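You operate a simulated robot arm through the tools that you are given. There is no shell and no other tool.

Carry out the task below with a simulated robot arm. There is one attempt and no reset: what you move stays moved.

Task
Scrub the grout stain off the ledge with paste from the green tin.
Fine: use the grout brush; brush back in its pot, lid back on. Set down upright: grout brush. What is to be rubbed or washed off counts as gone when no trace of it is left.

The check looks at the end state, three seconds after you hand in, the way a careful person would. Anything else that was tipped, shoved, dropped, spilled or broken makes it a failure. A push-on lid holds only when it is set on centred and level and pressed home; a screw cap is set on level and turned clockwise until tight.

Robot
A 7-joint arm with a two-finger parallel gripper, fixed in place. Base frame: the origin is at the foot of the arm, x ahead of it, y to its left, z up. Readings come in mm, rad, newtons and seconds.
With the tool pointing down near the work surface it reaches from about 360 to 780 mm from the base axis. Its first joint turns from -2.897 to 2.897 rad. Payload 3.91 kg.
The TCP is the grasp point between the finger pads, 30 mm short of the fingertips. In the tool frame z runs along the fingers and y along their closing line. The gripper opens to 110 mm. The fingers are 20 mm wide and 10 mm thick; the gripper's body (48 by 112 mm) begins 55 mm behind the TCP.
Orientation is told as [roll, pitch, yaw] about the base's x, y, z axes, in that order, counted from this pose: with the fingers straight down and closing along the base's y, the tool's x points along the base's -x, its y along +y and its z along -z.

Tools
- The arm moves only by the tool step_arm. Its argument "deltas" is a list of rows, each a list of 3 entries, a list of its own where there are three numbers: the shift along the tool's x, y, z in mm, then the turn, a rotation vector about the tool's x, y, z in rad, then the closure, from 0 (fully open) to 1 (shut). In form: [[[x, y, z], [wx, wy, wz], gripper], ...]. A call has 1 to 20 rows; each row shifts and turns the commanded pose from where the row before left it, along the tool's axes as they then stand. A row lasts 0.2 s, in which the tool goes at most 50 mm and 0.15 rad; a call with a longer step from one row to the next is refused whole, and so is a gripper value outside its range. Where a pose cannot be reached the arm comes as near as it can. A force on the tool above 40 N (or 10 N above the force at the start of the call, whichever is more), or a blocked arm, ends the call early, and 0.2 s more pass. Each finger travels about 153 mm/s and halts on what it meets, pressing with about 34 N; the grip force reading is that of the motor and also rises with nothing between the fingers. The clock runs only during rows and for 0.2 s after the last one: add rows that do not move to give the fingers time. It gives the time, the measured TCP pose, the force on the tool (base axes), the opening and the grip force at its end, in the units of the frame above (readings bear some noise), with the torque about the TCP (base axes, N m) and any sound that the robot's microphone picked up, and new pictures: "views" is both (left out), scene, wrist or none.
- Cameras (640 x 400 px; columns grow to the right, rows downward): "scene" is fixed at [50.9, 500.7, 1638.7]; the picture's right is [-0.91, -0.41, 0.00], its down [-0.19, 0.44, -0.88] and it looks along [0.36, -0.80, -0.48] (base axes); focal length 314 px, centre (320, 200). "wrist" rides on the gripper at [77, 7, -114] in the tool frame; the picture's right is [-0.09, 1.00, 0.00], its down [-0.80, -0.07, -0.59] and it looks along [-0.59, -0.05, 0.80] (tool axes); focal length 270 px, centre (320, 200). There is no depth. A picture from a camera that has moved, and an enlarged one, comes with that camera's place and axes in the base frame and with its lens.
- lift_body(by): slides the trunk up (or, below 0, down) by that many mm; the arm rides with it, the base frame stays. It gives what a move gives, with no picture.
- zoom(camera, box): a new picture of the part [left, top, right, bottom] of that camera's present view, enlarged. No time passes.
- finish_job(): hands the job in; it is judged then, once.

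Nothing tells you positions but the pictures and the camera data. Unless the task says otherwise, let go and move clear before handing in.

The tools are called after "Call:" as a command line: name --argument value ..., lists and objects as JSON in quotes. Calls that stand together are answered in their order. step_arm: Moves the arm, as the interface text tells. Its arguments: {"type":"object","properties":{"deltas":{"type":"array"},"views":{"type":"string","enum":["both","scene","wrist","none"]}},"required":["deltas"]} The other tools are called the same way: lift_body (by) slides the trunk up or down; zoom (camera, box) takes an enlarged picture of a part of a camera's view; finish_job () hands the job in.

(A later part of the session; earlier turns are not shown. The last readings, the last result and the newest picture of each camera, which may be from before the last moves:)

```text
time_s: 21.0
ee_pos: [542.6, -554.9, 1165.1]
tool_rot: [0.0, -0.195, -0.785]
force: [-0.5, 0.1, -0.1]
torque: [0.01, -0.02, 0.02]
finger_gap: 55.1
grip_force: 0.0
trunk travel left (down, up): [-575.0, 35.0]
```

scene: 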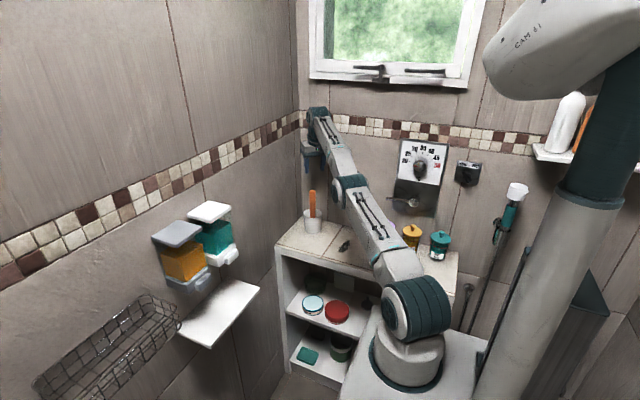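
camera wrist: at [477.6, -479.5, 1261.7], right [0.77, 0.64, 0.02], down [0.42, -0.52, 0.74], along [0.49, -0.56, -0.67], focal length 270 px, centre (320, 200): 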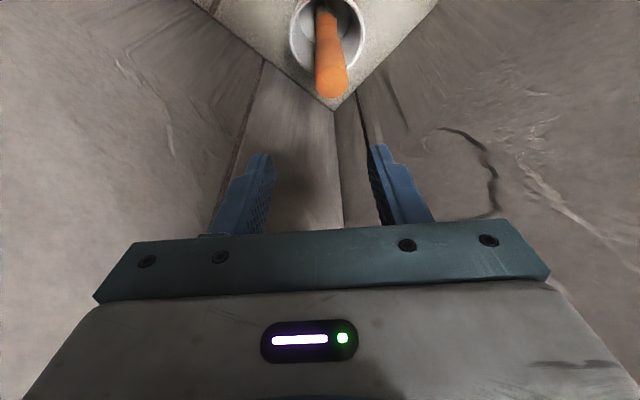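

Call:
step_arm --deltas '[[[20, 0, -4], [0, 0, 0], 0.5], [[20, 0, -4], [0, 0, 0], 0.5], [[0, 0, 0], [0, 0, 0], 0.5]]' --views "scene"

```text
time_s: 21.8
ee_pos: [540.3, -553.7, 1170.1]
tool_rot: [0.0, -0.197, -0.785]
force: [-0.4, 0.2, 0.3]
torque: [0.02, -0.01, 0.0]
finger_gap: 54.9
grip_force: 0.2
out of reach, approached as far as the arm can: row 1, 2
trunk travel left (down, up): [-575.0, 35.0]
```

scene: 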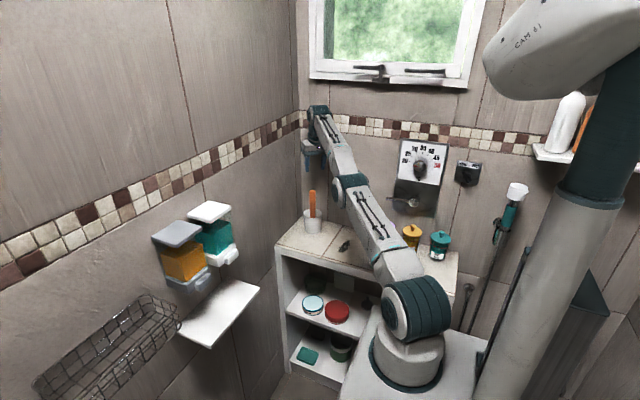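

The elbow has locked straight, so inward moves have no effect. Moving straight down should bend it, and the fingertips still have about 80 mm of clearance above the brush.

Call:
step_arm --deltas '[[[4, 0, 19.6], [0, 0, 0], 0.5], [[4, 0, 19.6], [0, 0, 0], 0.5], [[0, 0, 0], [0, 0, 0], 0.5]]' --views "wrist"

```text
time_s: 22.6
ee_pos: [546.7, -561.5, 1134.3]
tool_rot: [0.002, -0.199, -0.786]
force: [-0.9, -0.4, -0.6]
torque: [-0.03, -0.02, 0.0]
finger_gap: 55.1
grip_force: 0.1
out of reach, approached as far as the arm can: row 1, 2
trunk travel left (down, up): [-575.0, 35.0]
camera wrist: at [482.8, -487.1, 1231.6], right [0.77, 0.64, 0.02], down [0.42, -0.52, 0.74], along [0.49, -0.56, -0.67], focal length 270 px, centre (320, 200)
```

wrist: 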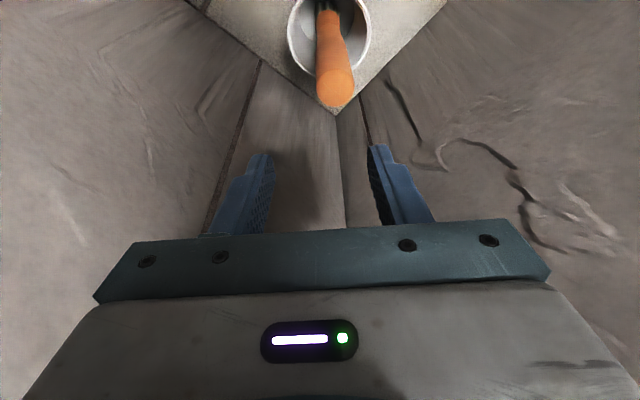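

Call:
step_arm --deltas '[[[44, 0, 7.3], [0, 0, 0], 0.5], [[44, 0, 0], [0, 0, 0], 0.5], [[0, 0, 0], [0, 0, 0], 0.5]]' --views "scene"

```text
time_s: 23.4
ee_pos: [545.7, -564.4, 1132.7]
tool_rot: [0.0, -0.198, -0.784]
force: [-0.1, 0.8, -0.9]
torque: [0.02, -0.01, -0.03]
finger_gap: 54.7
grip_force: 0.1
out of reach, approached as far as the arm can: row 1, 2
trunk travel left (down, up): [-575.0, 35.0]
```

scene: 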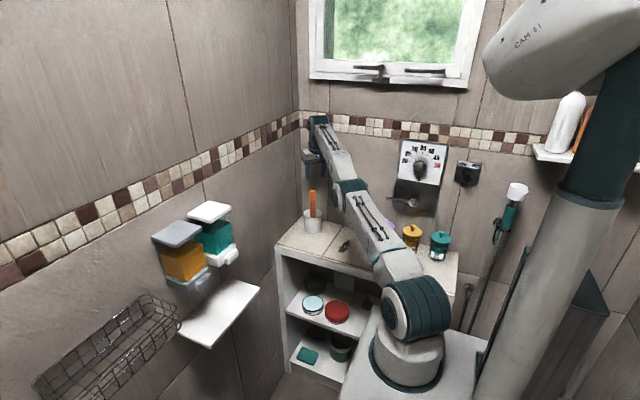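

Call:
step_arm --deltas '[[[40, 0, -9], [0, 0.14, 0], 0.5], [[45, 0, -4], [0, 0.14, 0], 0.5], [[45, 0, 4], [0, 0.1, 0], 0.5], [[0, 0, 0], [0, 0, 0], 0.5]]' --views "scene"

```text
time_s: 24.4
ee_pos: [484.8, -512.5, 1145.6]
tool_rot: [0.0, 0.181, -0.786]
force: [0.6, 0.3, 0.4]
torque: [0.02, 0.0, -0.02]
finger_gap: 55.0
grip_force: 0.0
out of reach, approached as far as the arm can: row 1, 2, 3
trunk travel left (down, up): [-575.0, 35.0]
```

scene: 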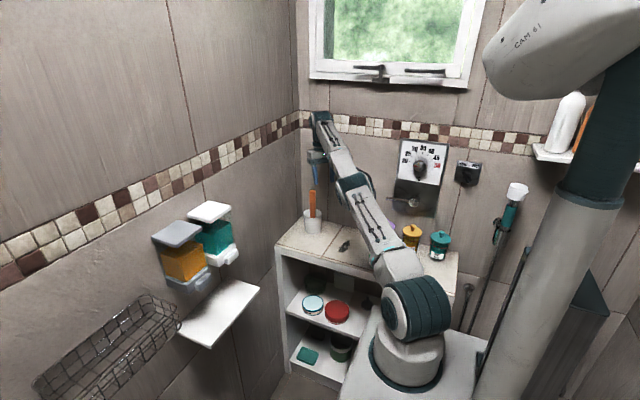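

Call:
zoom --camera "scene" --box '[280, 90, 480, 390]'

Call:
zoom --camera "scene" --box '[290, 100, 400, 220]'

```text
1.33 times, centred on (380, 240) of scene
camera zoom: at [50.9, 500.7, 1638.7], right [-0.91, -0.41, 0.0], down [-0.19, 0.44, -0.88], along [0.36, -0.8, -0.48], focal length 419 px, centre (240, 147)
```

zoom: 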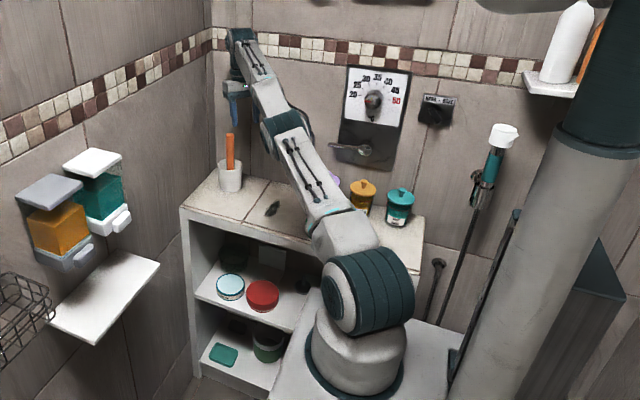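

```text
3.33 times, centred on (345, 160) of scene
camera zoom: at [50.9, 500.7, 1638.7], right [-0.91, -0.41, 0.0], down [-0.19, 0.44, -0.88], along [0.36, -0.8, -0.48], focal length 1047 px, centre (237, 333)
```

zoom: 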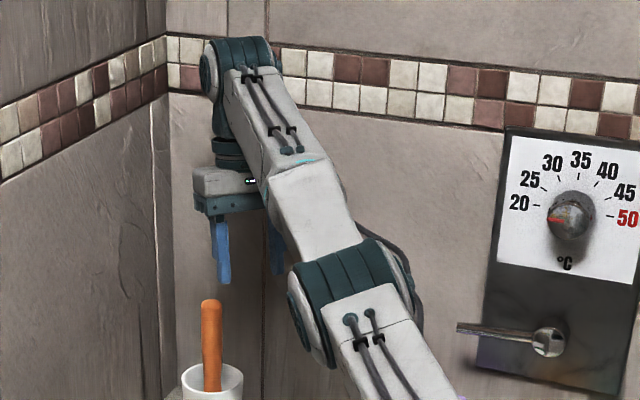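

The arm is straight at the elbow, but tilting about the wrist has been flexing it a little. I'll keep tilting inward while pulling back toward the base, in open space above the ledge.

Call:
step_arm --deltas '[[[41, 0, 0], [0, 0.15, 0], 0.5], [[41, 0, 0.6], [0, 0.15, 0], 0.5], [[41, 0, 2], [0, 0.15, 0], 0.5], [[41, 0, 3], [0, 0.15, 0], 0.5], [[0, 0, 0], [0, 0, 0], 0.5]]' --views "scene"

```text
time_s: 25.6
ee_pos: [357.9, -342.8, 1266.4]
tool_rot: [-0.015, 0.585, -0.791]
force: [0.4, -1.4, -0.3]
torque: [0.08, 0.06, 0.0]
finger_gap: 55.1
grip_force: 0.0
out of reach, approached as far as the arm can: row 3, 4
trunk travel left (down, up): [-575.0, 35.0]
```

scene: 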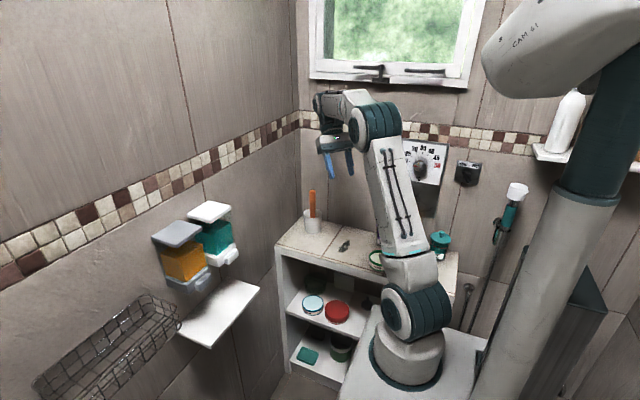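

The elbow is bent again and the arm is free. I'll raise the trunk 35 mm for more reach, then tilt the fingertips 0.25 rad outward while still well inside the workspace.

Call:
lift_body --by 35

Call:
step_arm --deltas '[[[0, 0, 0], [-0.015, -0.139, 0], 0.5], [[0, 0, 0], [0, -0.139, 0], 0.5], [[0, 0, 0], [0, -0.139, 0], 0.5], [[0, 0, 0], [0, -0.139, 0], 0.5], [[0, 0, 0], [0, -0.139, 0], 0.5], [[0, 0, 0], [0, -0.139, 0], 0.5], [[0, 0, 0], [0, 0, 0], 0.5]]' --views "both"

```text
time_s: 26.4
ee_pos: [358.3, -337.8, 1303.2]
tool_rot: [-0.017, 0.579, -0.789]
force: [0.1, 0.2, 0.4]
torque: [-0.02, 0.01, 0.02]
finger_gap: 55.1
grip_force: 0.1
trunk travel left (down, up): [-610.0, 0.0]
```

```text
time_s: 28.0
ee_pos: [358.6, -339.0, 1302.8]
tool_rot: [-0.002, -0.257, -0.787]
force: [0.2, -0.2, 0.1]
torque: [-0.01, -0.02, 0.03]
finger_gap: 54.8
grip_force: 0.2
trunk travel left (down, up): [-610.0, 0.0]
camera wrist: at [288.7, -260.5, 1393.7], right [0.77, 0.64, 0.02], down [0.39, -0.49, 0.78], along [0.51, -0.59, -0.63], focal length 270 px, centre (320, 200)
```

scene: 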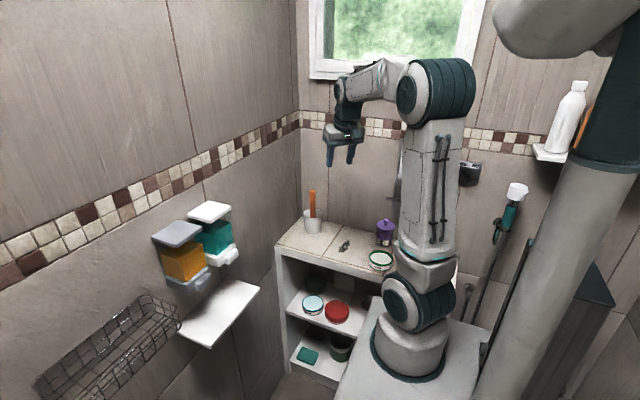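
wrist: 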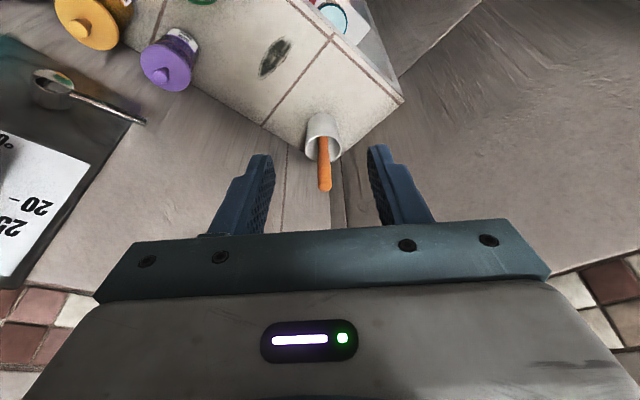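

Call:
step_arm --deltas '[[[-18.3, -1.93, 39.8], [0, 0, 0], 0.5], [[-18.3, -1.93, 39.8], [0, 0, 0], 0.5], [[-18.3, -1.93, 39.8], [0, 0, 0], 0.5], [[-18.3, -1.93, 39.8], [0, 0, 0], 0.5], [[-18.3, -1.93, 39.8], [0, 0, 0], 0.5], [[-18.3, -1.93, 39.8], [0, 0, 0], 0.5], [[0, 0, 0], [0, 0, 0], 0.5]]' --views "both"

Call:
zoom --camera "wrist" --box '[220, 60, 420, 220]'

```text
time_s: 29.6
ee_pos: [467.0, -464.8, 1098.3]
tool_rot: [0.0, -0.256, -0.788]
force: [0.0, -0.3, -0.2]
torque: [0.03, 0.03, 0.0]
finger_gap: 55.1
grip_force: 0.1
trunk travel left (down, up): [-610.0, 0.0]
camera wrist: at [397.0, -387.0, 1190.9], right [0.77, 0.64, 0.02], down [0.39, -0.49, 0.78], along [0.51, -0.59, -0.63], focal length 270 px, centre (320, 200)
```

scene: 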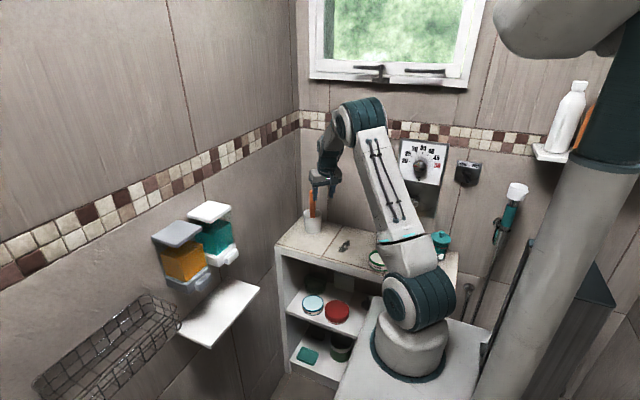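
wrist: 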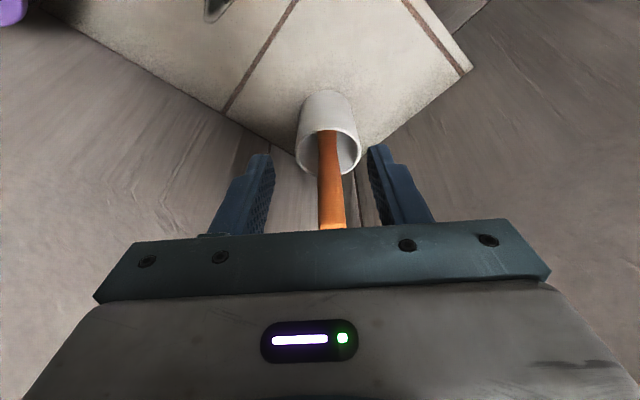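

```text
2.50 times, centred on (320, 140) of wrist
camera zoom: at [397.0, -387.0, 1190.9], right [0.77, 0.64, 0.02], down [0.39, -0.49, 0.78], along [0.51, -0.59, -0.63], focal length 676 px, centre (320, 350)
```

zoom: 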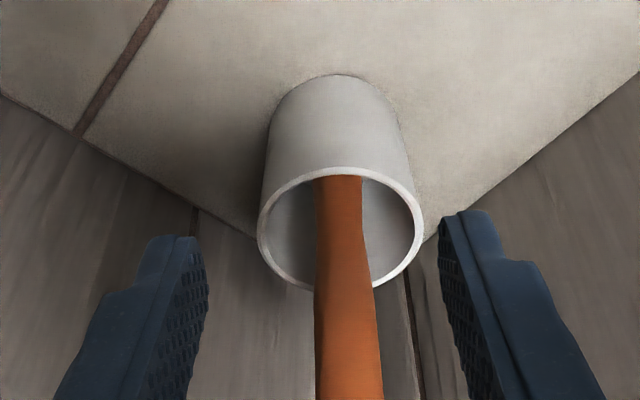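

The tool is laterally aligned with the handle to within about 1 mm. I'll lower to grip height on the near side of the pot.

Call:
step_arm --deltas '[[[-9.9, 0.4, 42.9], [0, 0, 0], 0.5], [[-9.9, 0.4, 42.9], [0, 0, 0], 0.5], [[0, 0, 0], [0, 0, 0], 0.5]]' --views "both"

Call:
zoom --camera "scene" --box '[280, 140, 360, 250]'

Call:
zoom --camera "wrist" --box '[220, 100, 420, 240]'

```text
time_s: 30.4
ee_pos: [495.1, -491.2, 1020.1]
tool_rot: [-0.002, -0.255, -0.786]
force: [-1.2, -0.9, -0.4]
torque: [0.01, 0.01, 0.02]
finger_gap: 54.8
grip_force: 0.1
trunk travel left (down, up): [-610.0, 0.0]
camera wrist: at [425.1, -412.0, 1111.9], right [0.77, 0.64, 0.02], down [0.39, -0.49, 0.78], along [0.51, -0.59, -0.63], focal length 270 px, centre (320, 200)
```

scene: 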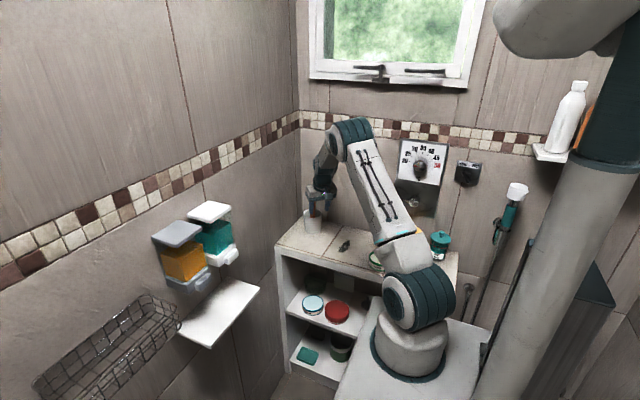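
wrist: 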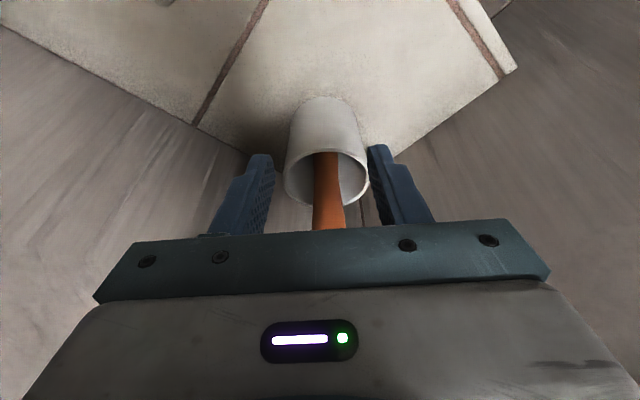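

```text
3.64 times, centred on (320, 195) of scene
camera zoom: at [50.9, 500.7, 1638.7], right [-0.91, -0.41, 0.0], down [-0.19, 0.44, -0.88], along [0.36, -0.8, -0.48], focal length 1142 px, centre (320, 218)
```

zoom: 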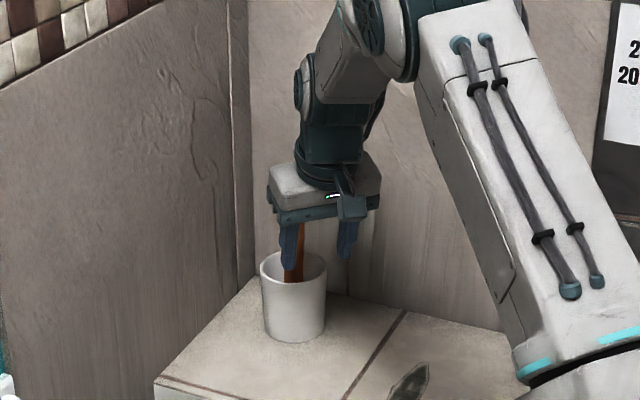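

```text
2.86 times, centred on (320, 170) of wrist
camera zoom: at [425.1, -412.0, 1111.9], right [0.77, 0.64, 0.02], down [0.39, -0.49, 0.78], along [0.51, -0.59, -0.63], focal length 772 px, centre (320, 286)
```

zoom: 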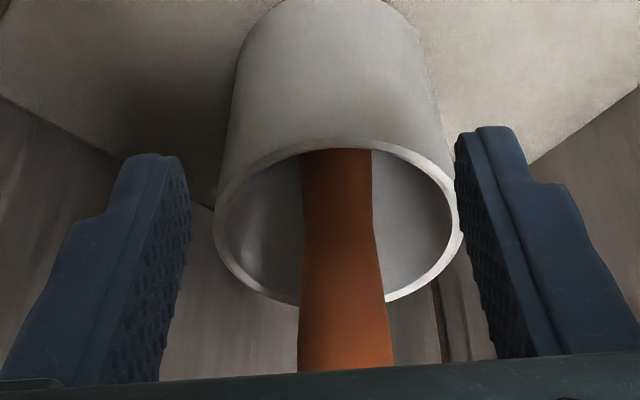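

Alignment looks good. I'll slide outward so the open fingers straddle the handle.

Call:
step_arm --deltas '[[[-24.5, 0, 1.3], [0, 0, 0], 0.5], [[-23.2, 0, 6.1], [0, 0, 0], 0.5], [[-21, 0, 5.5], [0, 0, 0], 0.5], [[0, 0, 0], [0, 0, 0], 0.5]]' --views "both"

Call:
zoom --camera "scene" --box '[280, 140, 360, 250]'

Call:
zoom --camera "wrist" --box '[220, 100, 420, 240]'

```text
time_s: 31.4
ee_pos: [545.3, -540.1, 1026.7]
tool_rot: [-0.001, -0.256, -0.787]
force: [0.2, -0.3, 1.0]
torque: [0.01, 0.03, -0.02]
finger_gap: 54.8
grip_force: 0.1
trunk travel left (down, up): [-610.0, 0.0]
camera wrist: at [476.0, -461.6, 1117.4], right [0.77, 0.64, 0.02], down [0.39, -0.49, 0.78], along [0.51, -0.59, -0.63], focal length 270 px, centre (320, 200)
```

scene: 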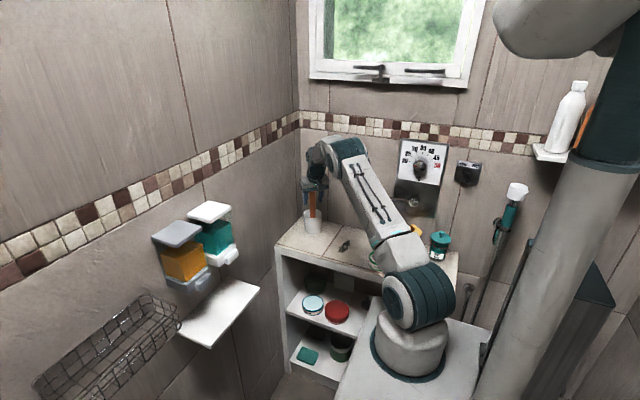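
wrist: 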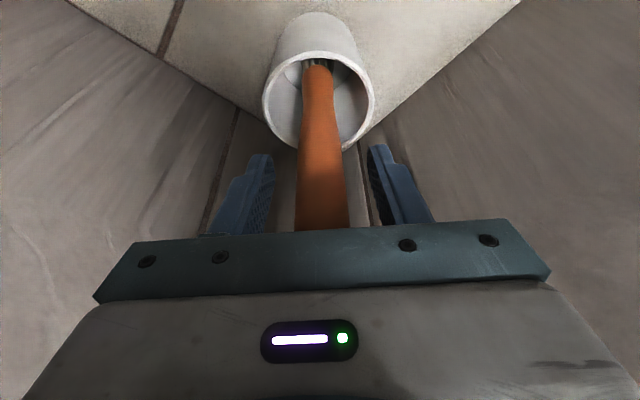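

```text
3.64 times, centred on (320, 195) of scene
camera zoom: at [50.9, 500.7, 1638.7], right [-0.91, -0.41, 0.0], down [-0.19, 0.44, -0.88], along [0.36, -0.8, -0.48], focal length 1142 px, centre (320, 218)
```

zoom: 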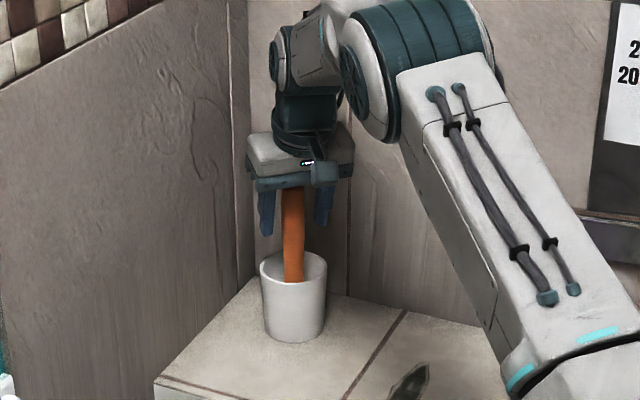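

```text
2.86 times, centred on (320, 170) of wrist
camera zoom: at [476.0, -461.6, 1117.4], right [0.77, 0.64, 0.02], down [0.39, -0.49, 0.78], along [0.51, -0.59, -0.63], focal length 772 px, centre (320, 286)
```

zoom: 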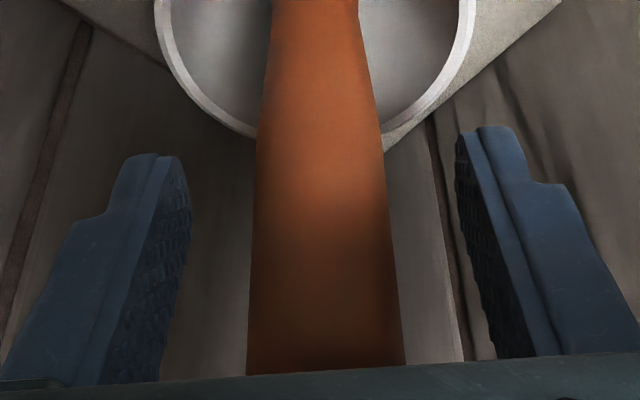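

The handle is centred between the fingers. Closing the gripper.

Call:
step_arm --deltas '[[[-1.5, 0, 0.4], [0, 0, 0], 0.6], [[0, 0, 0], [0, 0, 0], 0.75], [[0, 0, 0], [0, 0, 0], 1], [[0, 0, 0], [0, 0, 0], 1], [[0, 0, 0], [0, 0, 0], 1]]' --views "wrist"

Call:
zoom --camera "wrist" --box '[220, 0, 420, 240]'

```text
time_s: 32.6
ee_pos: [546.2, -539.9, 1024.8]
tool_rot: [0.002, -0.254, -0.787]
force: [-0.1, 0.3, 0.1]
torque: [0.0, 0.01, 0.0]
finger_gap: 23.5
grip_force: 34.3
trunk travel left (down, up): [-610.0, 0.0]
camera wrist: at [477.1, -462.9, 1117.3], right [0.77, 0.64, 0.02], down [0.39, -0.49, 0.78], along [0.51, -0.59, -0.63], focal length 270 px, centre (320, 200)
```

wrist: 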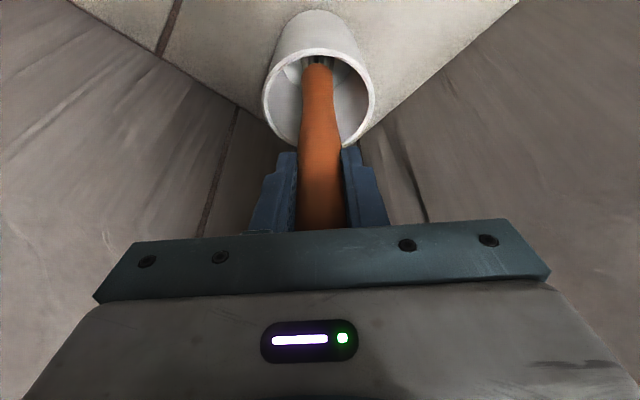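

```text
1.67 times, centred on (320, 120) of wrist
camera zoom: at [477.1, -462.9, 1117.3], right [0.77, 0.64, 0.02], down [0.39, -0.49, 0.78], along [0.51, -0.59, -0.63], focal length 450 px, centre (320, 333)
```

zoom: 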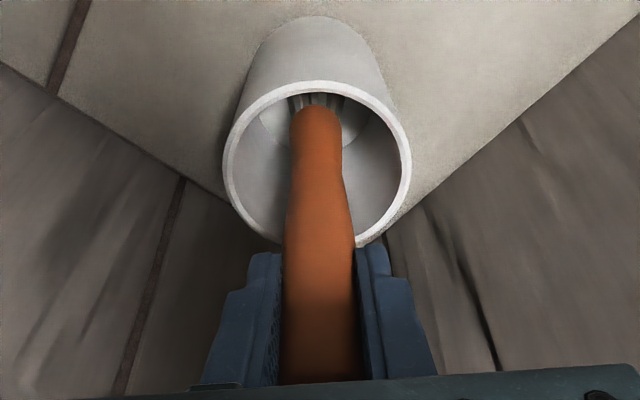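

The handle is gripped at 23.5 mm. I'll lift straight up slowly to draw the brush out of the pot.

Call:
step_arm --deltas '[[[-2.5, 0, -9.7], [0, 0, 0], 1], [[-5.1, 0, -19.3], [0, 0, 0], 1], [[-5.1, 0, -19.3], [0, 0, 0], 1], [[-5.1, 0, -19.3], [0, 0, 0], 1], [[-5.1, 0, -19.3], [0, 0, 0], 1], [[0, 0, 0], [0, 0, 0], 1]]' --views "both"

Call:
zoom --camera "scene" --box '[280, 130, 360, 250]'

Call:
zoom --camera "wrist" --box '[220, 0, 420, 240]'

```text
time_s: 34.0
ee_pos: [547.6, -542.7, 1116.3]
tool_rot: [0.0, -0.254, -0.787]
force: [0.4, -1.2, -0.6]
torque: [0.03, 0.02, 0.02]
finger_gap: 23.6
grip_force: 34.0
trunk travel left (down, up): [-610.0, 0.0]
camera wrist: at [479.4, -464.3, 1208.3], right [0.77, 0.64, 0.02], down [0.39, -0.49, 0.78], along [0.51, -0.59, -0.63], focal length 270 px, centre (320, 200)
```

scene: 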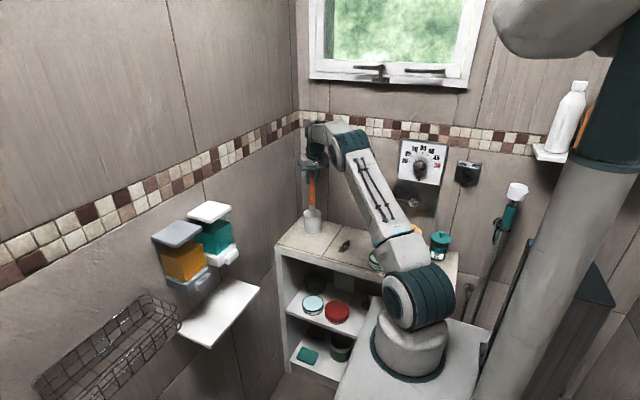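
wrist: 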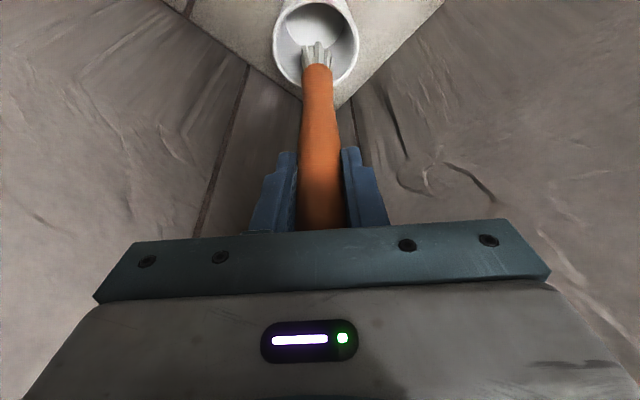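

```text
3.33 times, centred on (320, 190) of scene
camera zoom: at [50.9, 500.7, 1638.7], right [-0.91, -0.41, 0.0], down [-0.19, 0.44, -0.88], along [0.36, -0.8, -0.48], focal length 1047 px, centre (320, 233)
```

zoom: 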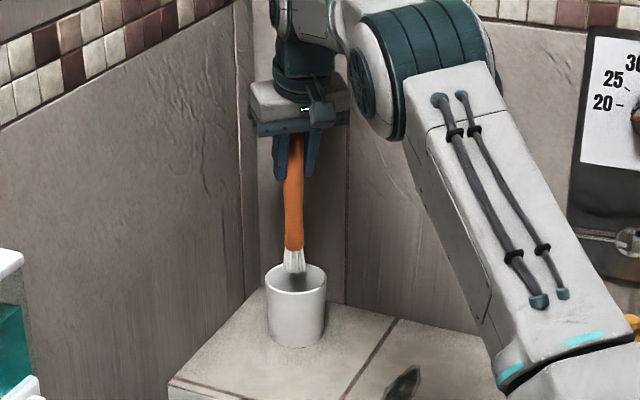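

```text
1.67 times, centred on (320, 120) of wrist
camera zoom: at [479.4, -464.3, 1208.3], right [0.77, 0.64, 0.02], down [0.39, -0.49, 0.78], along [0.51, -0.59, -0.63], focal length 450 px, centre (320, 333)
```

zoom: 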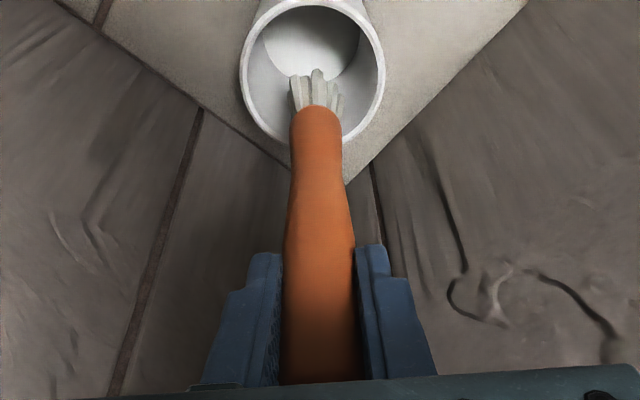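

The bristle tip is about level with the rim. I'll lift a little more to clear it.

Call:
step_arm --deltas '[[[-3.8, 0, -14.5], [0, 0, 0], 1], [[-3.8, 0, -14.5], [0, 0, 0], 1], [[0, 0, 0], [0, 0, 0], 1]]' --views "both"

Call:
zoom --camera "scene" --box '[280, 130, 360, 250]'

Call:
zoom --camera "wrist" --box '[220, 0, 420, 240]'

```text
time_s: 34.8
ee_pos: [548.6, -543.5, 1147.1]
tool_rot: [-0.002, -0.255, -0.787]
force: [-0.6, 1.3, -1.0]
torque: [0.04, 0.04, 0.02]
finger_gap: 23.0
grip_force: 33.8
trunk travel left (down, up): [-610.0, 0.0]
camera wrist: at [478.7, -464.2, 1238.3], right [0.77, 0.64, 0.02], down [0.39, -0.49, 0.78], along [0.51, -0.59, -0.63], focal length 270 px, centre (320, 200)
```

scene: 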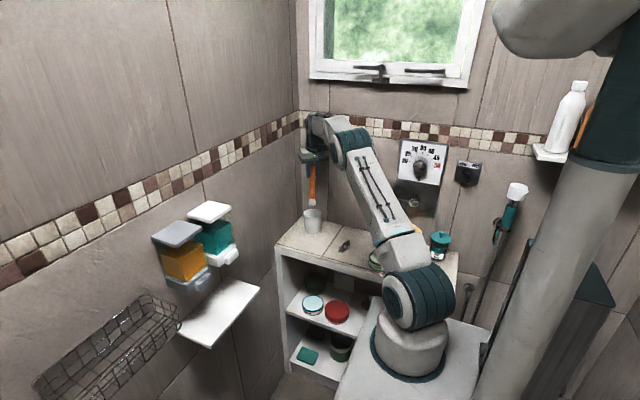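
wrist: 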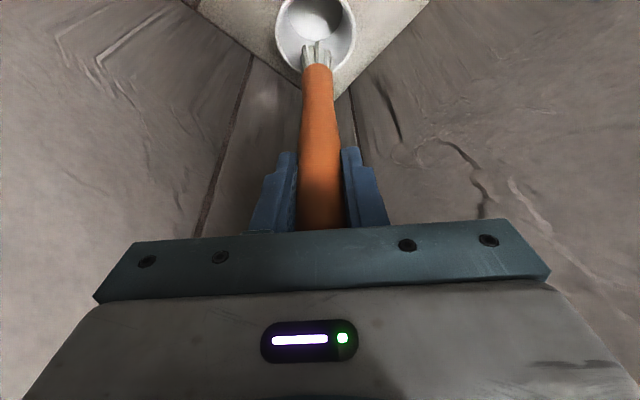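

```text
3.33 times, centred on (320, 190) of scene
camera zoom: at [50.9, 500.7, 1638.7], right [-0.91, -0.41, 0.0], down [-0.19, 0.44, -0.88], along [0.36, -0.8, -0.48], focal length 1047 px, centre (320, 233)
```

zoom: 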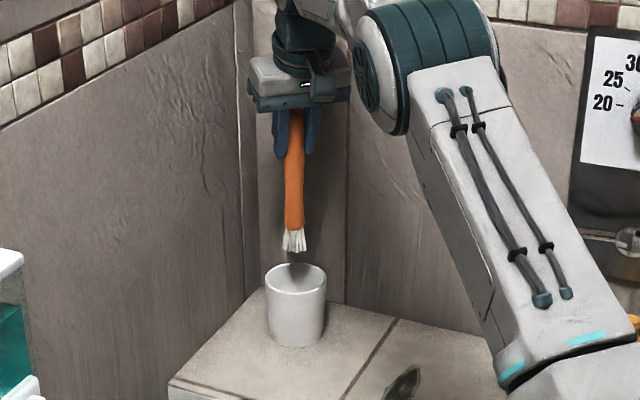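

```text
1.67 times, centred on (320, 120) of wrist
camera zoom: at [478.7, -464.2, 1238.3], right [0.77, 0.64, 0.02], down [0.39, -0.49, 0.78], along [0.51, -0.59, -0.63], focal length 450 px, centre (320, 333)
```

zoom: 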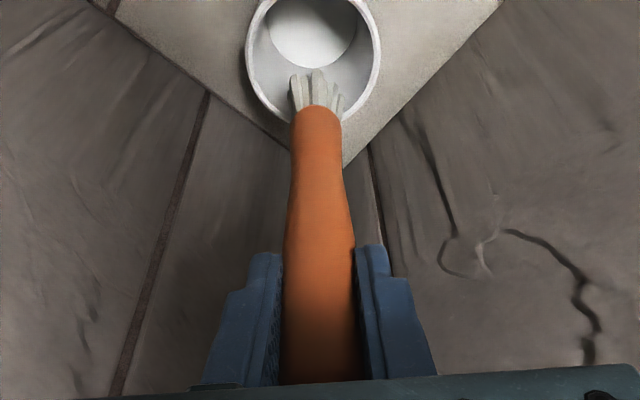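

The brush is clear of the pot, with its bristle tip about 158 mm below the TCP. I'll carry it over the open tin, keeping it upright.

Call:
step_arm --deltas '[[[34.8, -18.4, -8], [0, 0, 0], 1], [[34.8, -18.4, -8], [0, 0, 0], 1], [[34.8, -18.4, -3], [0, 0, 0], 1], [[34.8, -18.4, -3], [0, 0, 0], 1], [[34.8, -18.4, -3], [0, 0, 0], 1], [[34.8, -18.4, -2], [0, 0, 0], 1], [[34.8, -18.4, -2], [0, 0, 0], 1], [[34.8, -18.4, -2], [0, 0, 0], 1], [[34.8, -18.7, -2], [0, 0, 0], 1], [[0, 0, 0], [0, 0, 0], 1]]' --views "both"

Call:
zoom --camera "wrist" --box '[220, 0, 420, 240]'

Call:
zoom --camera "scene" --box '[330, 170, 430, 290]'

```text
time_s: 37.0
ee_pos: [210.9, -439.7, 1099.3]
tool_rot: [-0.001, -0.256, -0.786]
force: [-0.4, -0.5, -0.5]
torque: [0.03, 0.02, -0.04]
finger_gap: 23.4
grip_force: 34.0
trunk travel left (down, up): [-610.0, 0.0]
camera wrist: at [141.4, -360.0, 1191.0], right [0.77, 0.64, 0.02], down [0.39, -0.49, 0.78], along [0.51, -0.59, -0.63], focal length 270 px, centre (320, 200)
```

scene: 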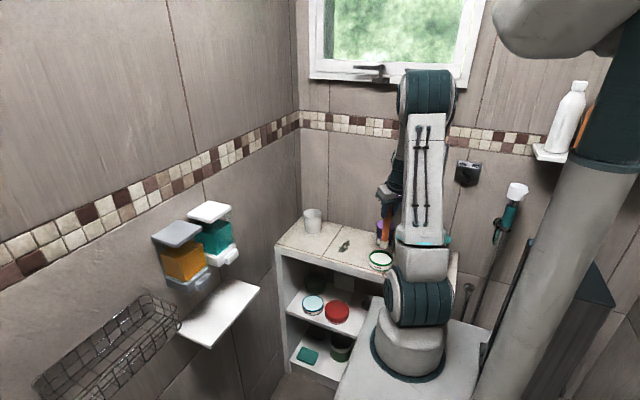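
wrist: 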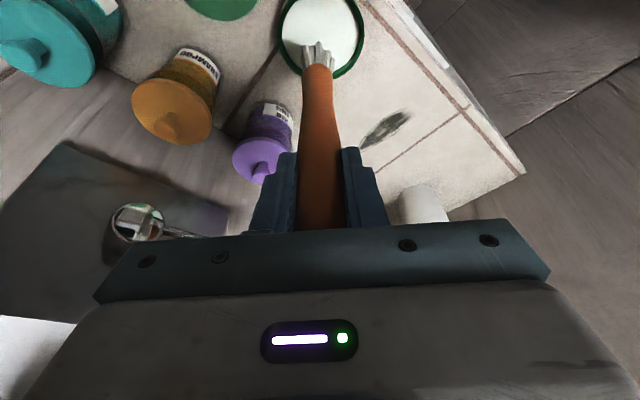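

```text
1.67 times, centred on (320, 120) of wrist
camera zoom: at [141.4, -360.0, 1191.0], right [0.77, 0.64, 0.02], down [0.39, -0.49, 0.78], along [0.51, -0.59, -0.63], focal length 450 px, centre (320, 333)
```

zoom: 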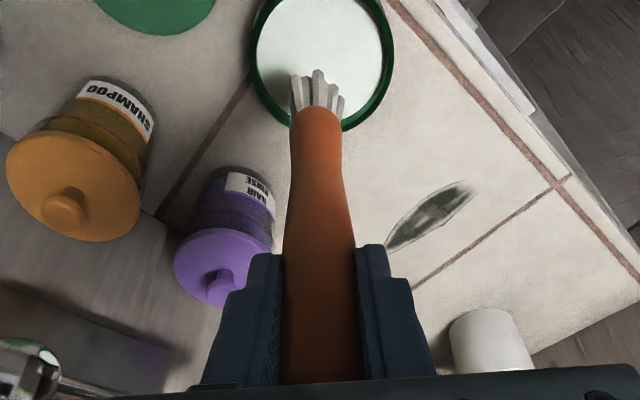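

```text
3.33 times, centred on (380, 230) of scene
camera zoom: at [50.9, 500.7, 1638.7], right [-0.91, -0.41, 0.0], down [-0.19, 0.44, -0.88], along [0.36, -0.8, -0.48], focal length 1047 px, centre (120, 100)
```

zoom: 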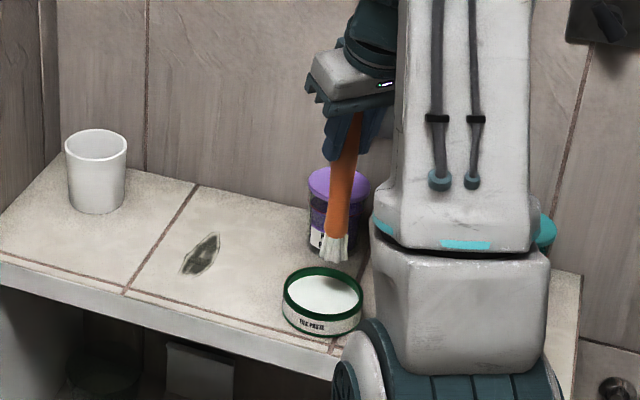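

The brush is upright above the tin and the tin is centred beneath it. I'll lower the bristles toward the paste.

Call:
step_arm --deltas '[[[5.7, 0, 21.8], [0, 0, 0], 1], [[5, 0, 19.4], [0, 0, 0], 1], [[0, 0, 0], [0, 0, 0], 1]]' --views "both"

Call:
zoom --camera "wrist" --box '[220, 0, 420, 240]'

Call:
zoom --camera "scene" --box '[340, 210, 420, 290]'

```text
time_s: 37.8
ee_pos: [210.2, -439.1, 1057.9]
tool_rot: [0.003, -0.256, -0.787]
force: [-0.5, -0.6, 0.8]
torque: [0.01, 0.04, 0.01]
finger_gap: 23.1
grip_force: 34.2
trunk travel left (down, up): [-610.0, 0.0]
camera wrist: at [140.9, -360.4, 1148.7], right [0.77, 0.64, 0.02], down [0.39, -0.49, 0.78], along [0.51, -0.59, -0.63], focal length 270 px, centre (320, 200)
```

scene: 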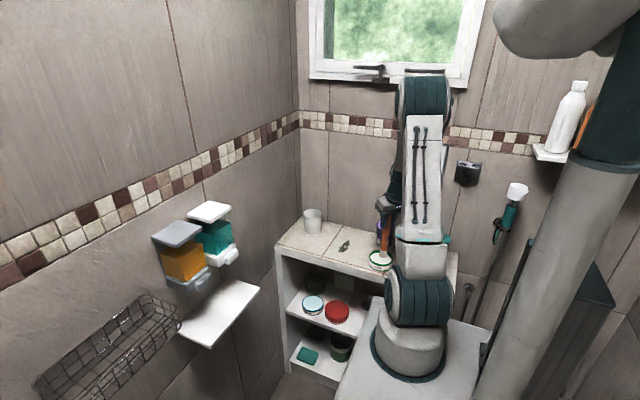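
wrist: 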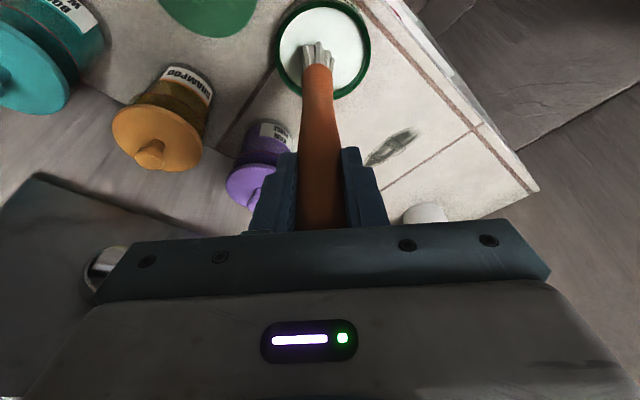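

```text
1.67 times, centred on (320, 120) of wrist
camera zoom: at [140.9, -360.4, 1148.7], right [0.77, 0.64, 0.02], down [0.39, -0.49, 0.78], along [0.51, -0.59, -0.63], focal length 450 px, centre (320, 333)
```

zoom: 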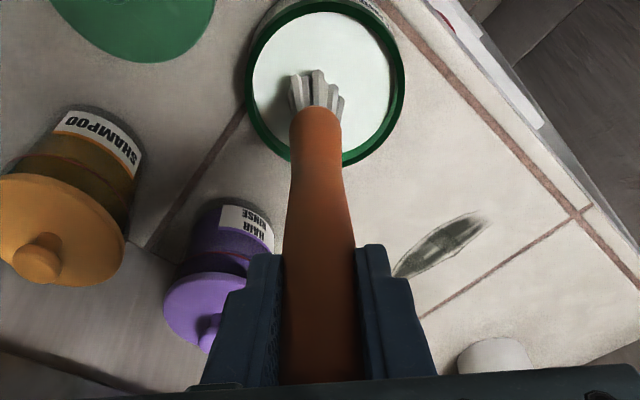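

```text
5.00 times, centred on (380, 250) of scene
camera zoom: at [50.9, 500.7, 1638.7], right [-0.91, -0.41, 0.0], down [-0.19, 0.44, -0.88], along [0.36, -0.8, -0.48], focal length 1570 px, centre (20, -50)
```

zoom: 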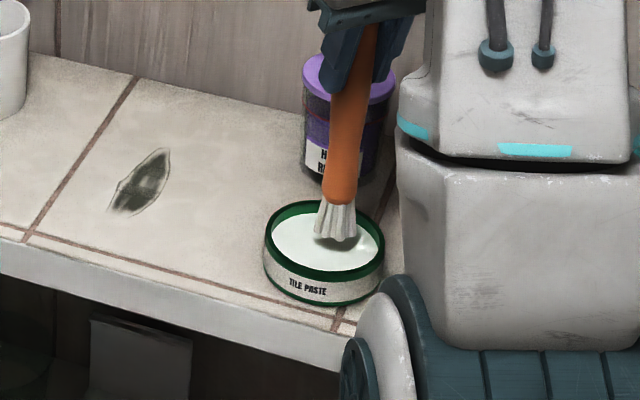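

Call:
step_arm --deltas '[[[0.75, 0, 2.9], [0, 0, 0], 1], [[0.75, 0, 2.9], [0, 0, 0], 1], [[0.75, 0, 2.9], [0, 0, 0], 1], [[0, 0, 0], [0, 0, 0], 1]]' --views "wrist"

Call:
zoom --camera "scene" --box '[340, 210, 420, 290]'

```text
time_s: 38.8
ee_pos: [209.2, -439.6, 1047.7]
tool_rot: [-0.001, -0.254, -0.787]
force: [0.4, 0.9, -0.3]
torque: [-0.04, -0.04, -0.03]
finger_gap: 23.2
grip_force: 34.5
trunk travel left (down, up): [-610.0, 0.0]
camera wrist: at [140.5, -361.0, 1139.1], right [0.77, 0.64, 0.02], down [0.39, -0.49, 0.78], along [0.51, -0.59, -0.63], focal length 270 px, centre (320, 200)
```

wrist: 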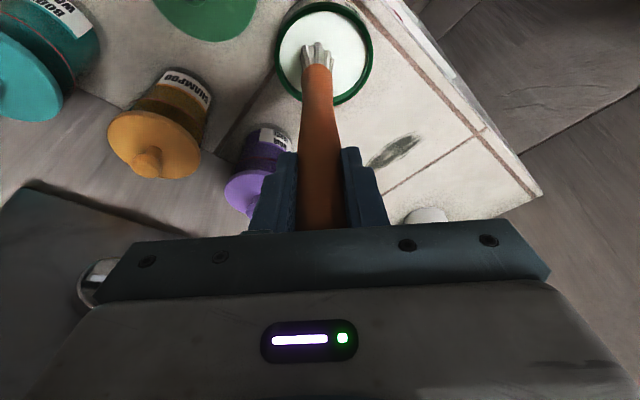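

```text
5.00 times, centred on (380, 250) of scene
camera zoom: at [50.9, 500.7, 1638.7], right [-0.91, -0.41, 0.0], down [-0.19, 0.44, -0.88], along [0.36, -0.8, -0.48], focal length 1570 px, centre (20, -50)
```

zoom: 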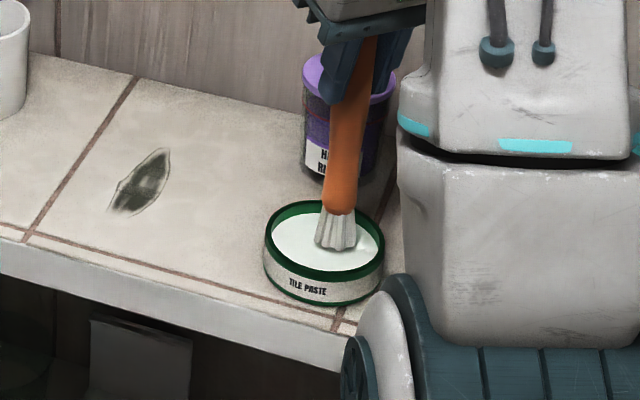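

Call:
step_arm --deltas '[[[0.75, 0, 2.9], [0, 0, 0], 1], [[0.75, 0, 2.9], [0, 0, 0], 1], [[0, 0, 0], [0, 0, 0], 1]]' --views "wrist"

Call:
zoom --camera "scene" --box '[360, 230, 400, 270]'

Call:
zoom --camera "wrist" --box '[260, 0, 380, 110]'

```text
time_s: 39.6
ee_pos: [210.6, -438.3, 1040.9]
tool_rot: [-0.001, -0.254, -0.786]
force: [0.0, 0.1, -0.9]
torque: [-0.01, 0.01, 0.03]
finger_gap: 23.3
grip_force: 34.2
trunk travel left (down, up): [-610.0, 0.0]
camera wrist: at [140.9, -360.8, 1132.9], right [0.77, 0.64, 0.02], down [0.39, -0.49, 0.78], along [0.51, -0.59, -0.63], focal length 270 px, centre (320, 200)
```

wrist: 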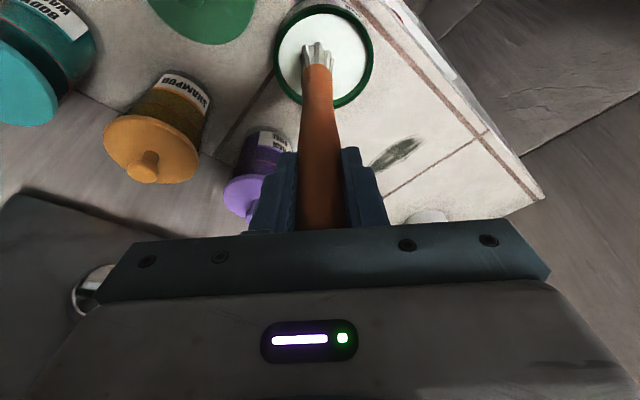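

```text
10.00 times, centred on (380, 250) of scene
camera zoom: at [50.9, 500.7, 1638.7], right [-0.91, -0.41, 0.0], down [-0.19, 0.44, -0.88], along [0.36, -0.8, -0.48], focal length 3140 px, centre (-280, -300)
```

zoom: 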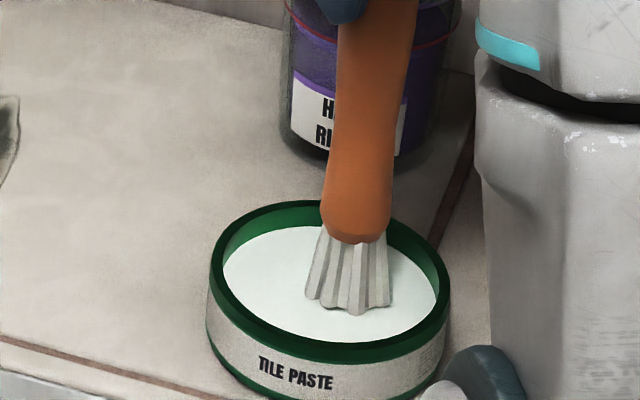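

```text
3.64 times, centred on (320, 55) of wrist
camera zoom: at [140.9, -360.8, 1132.9], right [0.77, 0.64, 0.02], down [0.39, -0.49, 0.78], along [0.51, -0.59, -0.63], focal length 983 px, centre (320, 727)
```

zoom: 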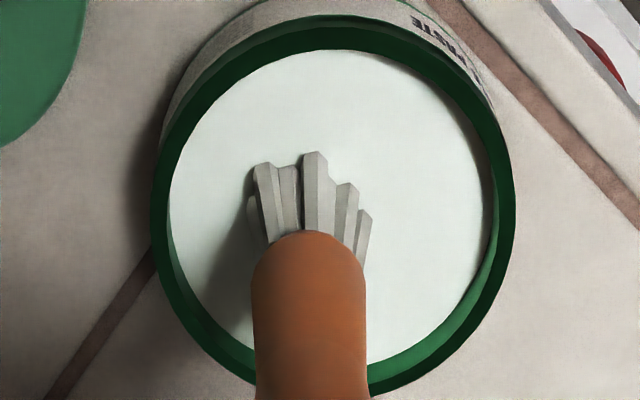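

Call:
step_arm --deltas '[[[0.75, 0, 2.9], [0, 0, 0], 1], [[0.75, 0, 2.9], [0, 0, 0], 1], [[0, 0, 0], [0, 0, 0], 1]]' --views "wrist"

Call:
zoom --camera "scene" --box '[360, 230, 400, 270]'

Call:
zoom --camera "wrist" --box '[260, 0, 380, 110]'

```text
time_s: 40.4
ee_pos: [209.0, -439.3, 1037.5]
tool_rot: [-0.004, -0.259, -0.787]
force: [3.1, -1.2, 31.9]
torque: [-0.12, -0.46, 0.16]
finger_gap: 23.7
grip_force: 34.2
trunk travel left (down, up): [-610.0, 0.0]
camera wrist: at [139.6, -359.9, 1128.2], right [0.77, 0.64, 0.02], down [0.39, -0.49, 0.78], along [0.51, -0.59, -0.62], focal length 270 px, centre (320, 200)
```

wrist: 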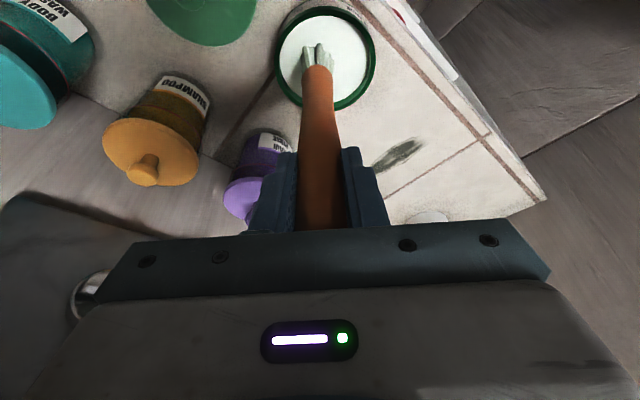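

```text
10.00 times, centred on (380, 250) of scene
camera zoom: at [50.9, 500.7, 1638.7], right [-0.91, -0.41, 0.0], down [-0.19, 0.44, -0.88], along [0.36, -0.8, -0.48], focal length 3140 px, centre (-280, -300)
```

zoom: 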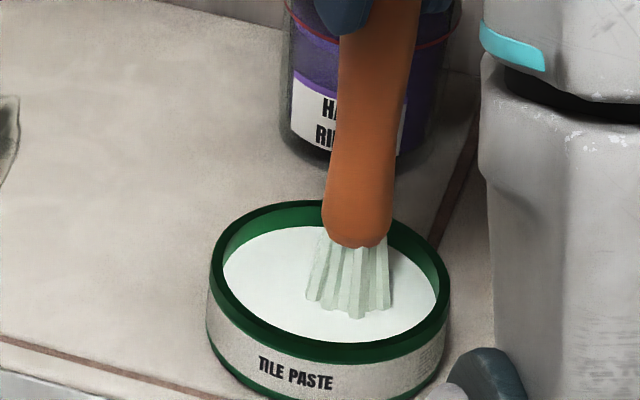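

```text
3.64 times, centred on (320, 55) of wrist
camera zoom: at [139.6, -359.9, 1128.2], right [0.77, 0.64, 0.02], down [0.39, -0.49, 0.78], along [0.51, -0.59, -0.62], focal length 983 px, centre (320, 727)
```

zoom: 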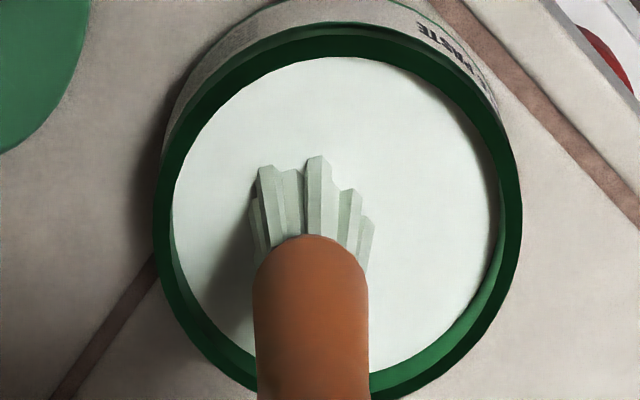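

The bristles touched the firm paste and picked up a pale coating. I'll lift off and carry the brush over the stain.

Call:
step_arm --deltas '[[[-2.5, 0, -9.7], [0, 0, 0], 1], [[-6.3, 0, -24.2], [0, 0, 0], 1], [[-6.3, 0, -24.2], [0, 0, 0], 1], [[-37, 21.2, 9.6], [0, 0, 0], 1], [[-37, 21.2, 9.6], [0, 0, 0], 1], [[-37, 21.2, 9.6], [0, 0, 0], 1], [[-37, 21.2, 9.6], [0, 0, 0], 1], [[0, 0, 0], [0, 0, 0], 1]]' --views "both"

Call:
zoom --camera "wrist" --box '[260, 0, 380, 110]'

Call:
zoom --camera "scene" --box '[320, 200, 400, 280]'

```text
time_s: 42.2
ee_pos: [377.6, -489.8, 1095.5]
tool_rot: [-0.001, -0.254, -0.787]
force: [-0.9, -1.0, -1.6]
torque: [0.02, -0.03, 0.0]
finger_gap: 23.3
grip_force: 34.3
trunk travel left (down, up): [-610.0, 0.0]
camera wrist: at [308.4, -411.4, 1186.3], right [0.77, 0.64, 0.02], down [0.39, -0.49, 0.78], along [0.51, -0.59, -0.63], focal length 270 px, centre (320, 200)
```

scene: 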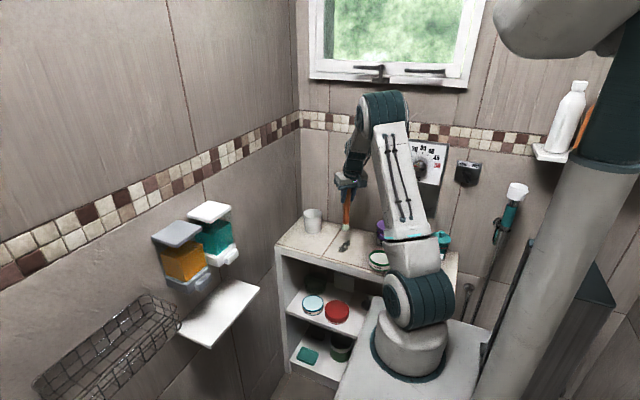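
wrist: 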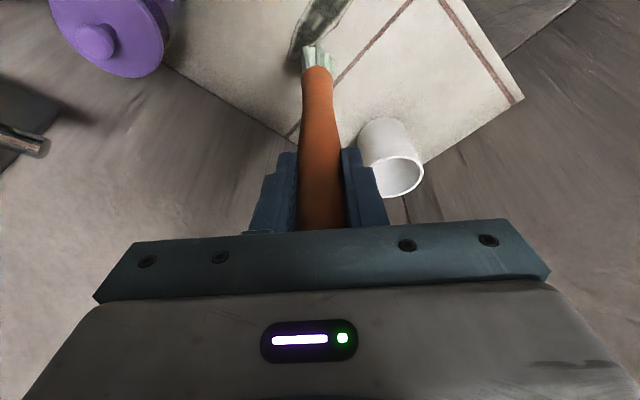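

```text
3.64 times, centred on (320, 55) of wrist
camera zoom: at [308.4, -411.4, 1186.3], right [0.77, 0.64, 0.02], down [0.39, -0.49, 0.78], along [0.51, -0.59, -0.63], focal length 983 px, centre (320, 727)
```

zoom: 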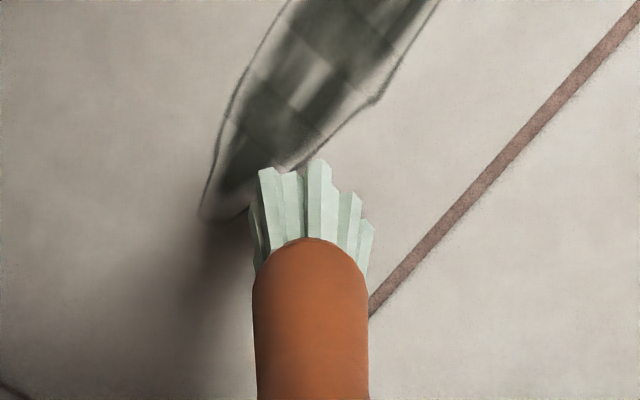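

```text
5.00 times, centred on (360, 240) of scene
camera zoom: at [50.9, 500.7, 1638.7], right [-0.91, -0.41, 0.0], down [-0.19, 0.44, -0.88], along [0.36, -0.8, -0.48], focal length 1570 px, centre (120, 0)
```

zoom: 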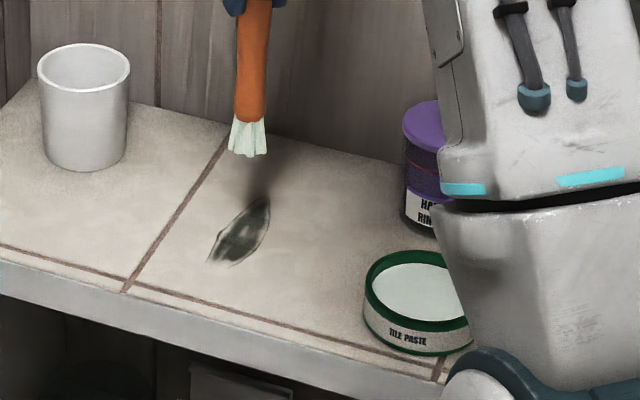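

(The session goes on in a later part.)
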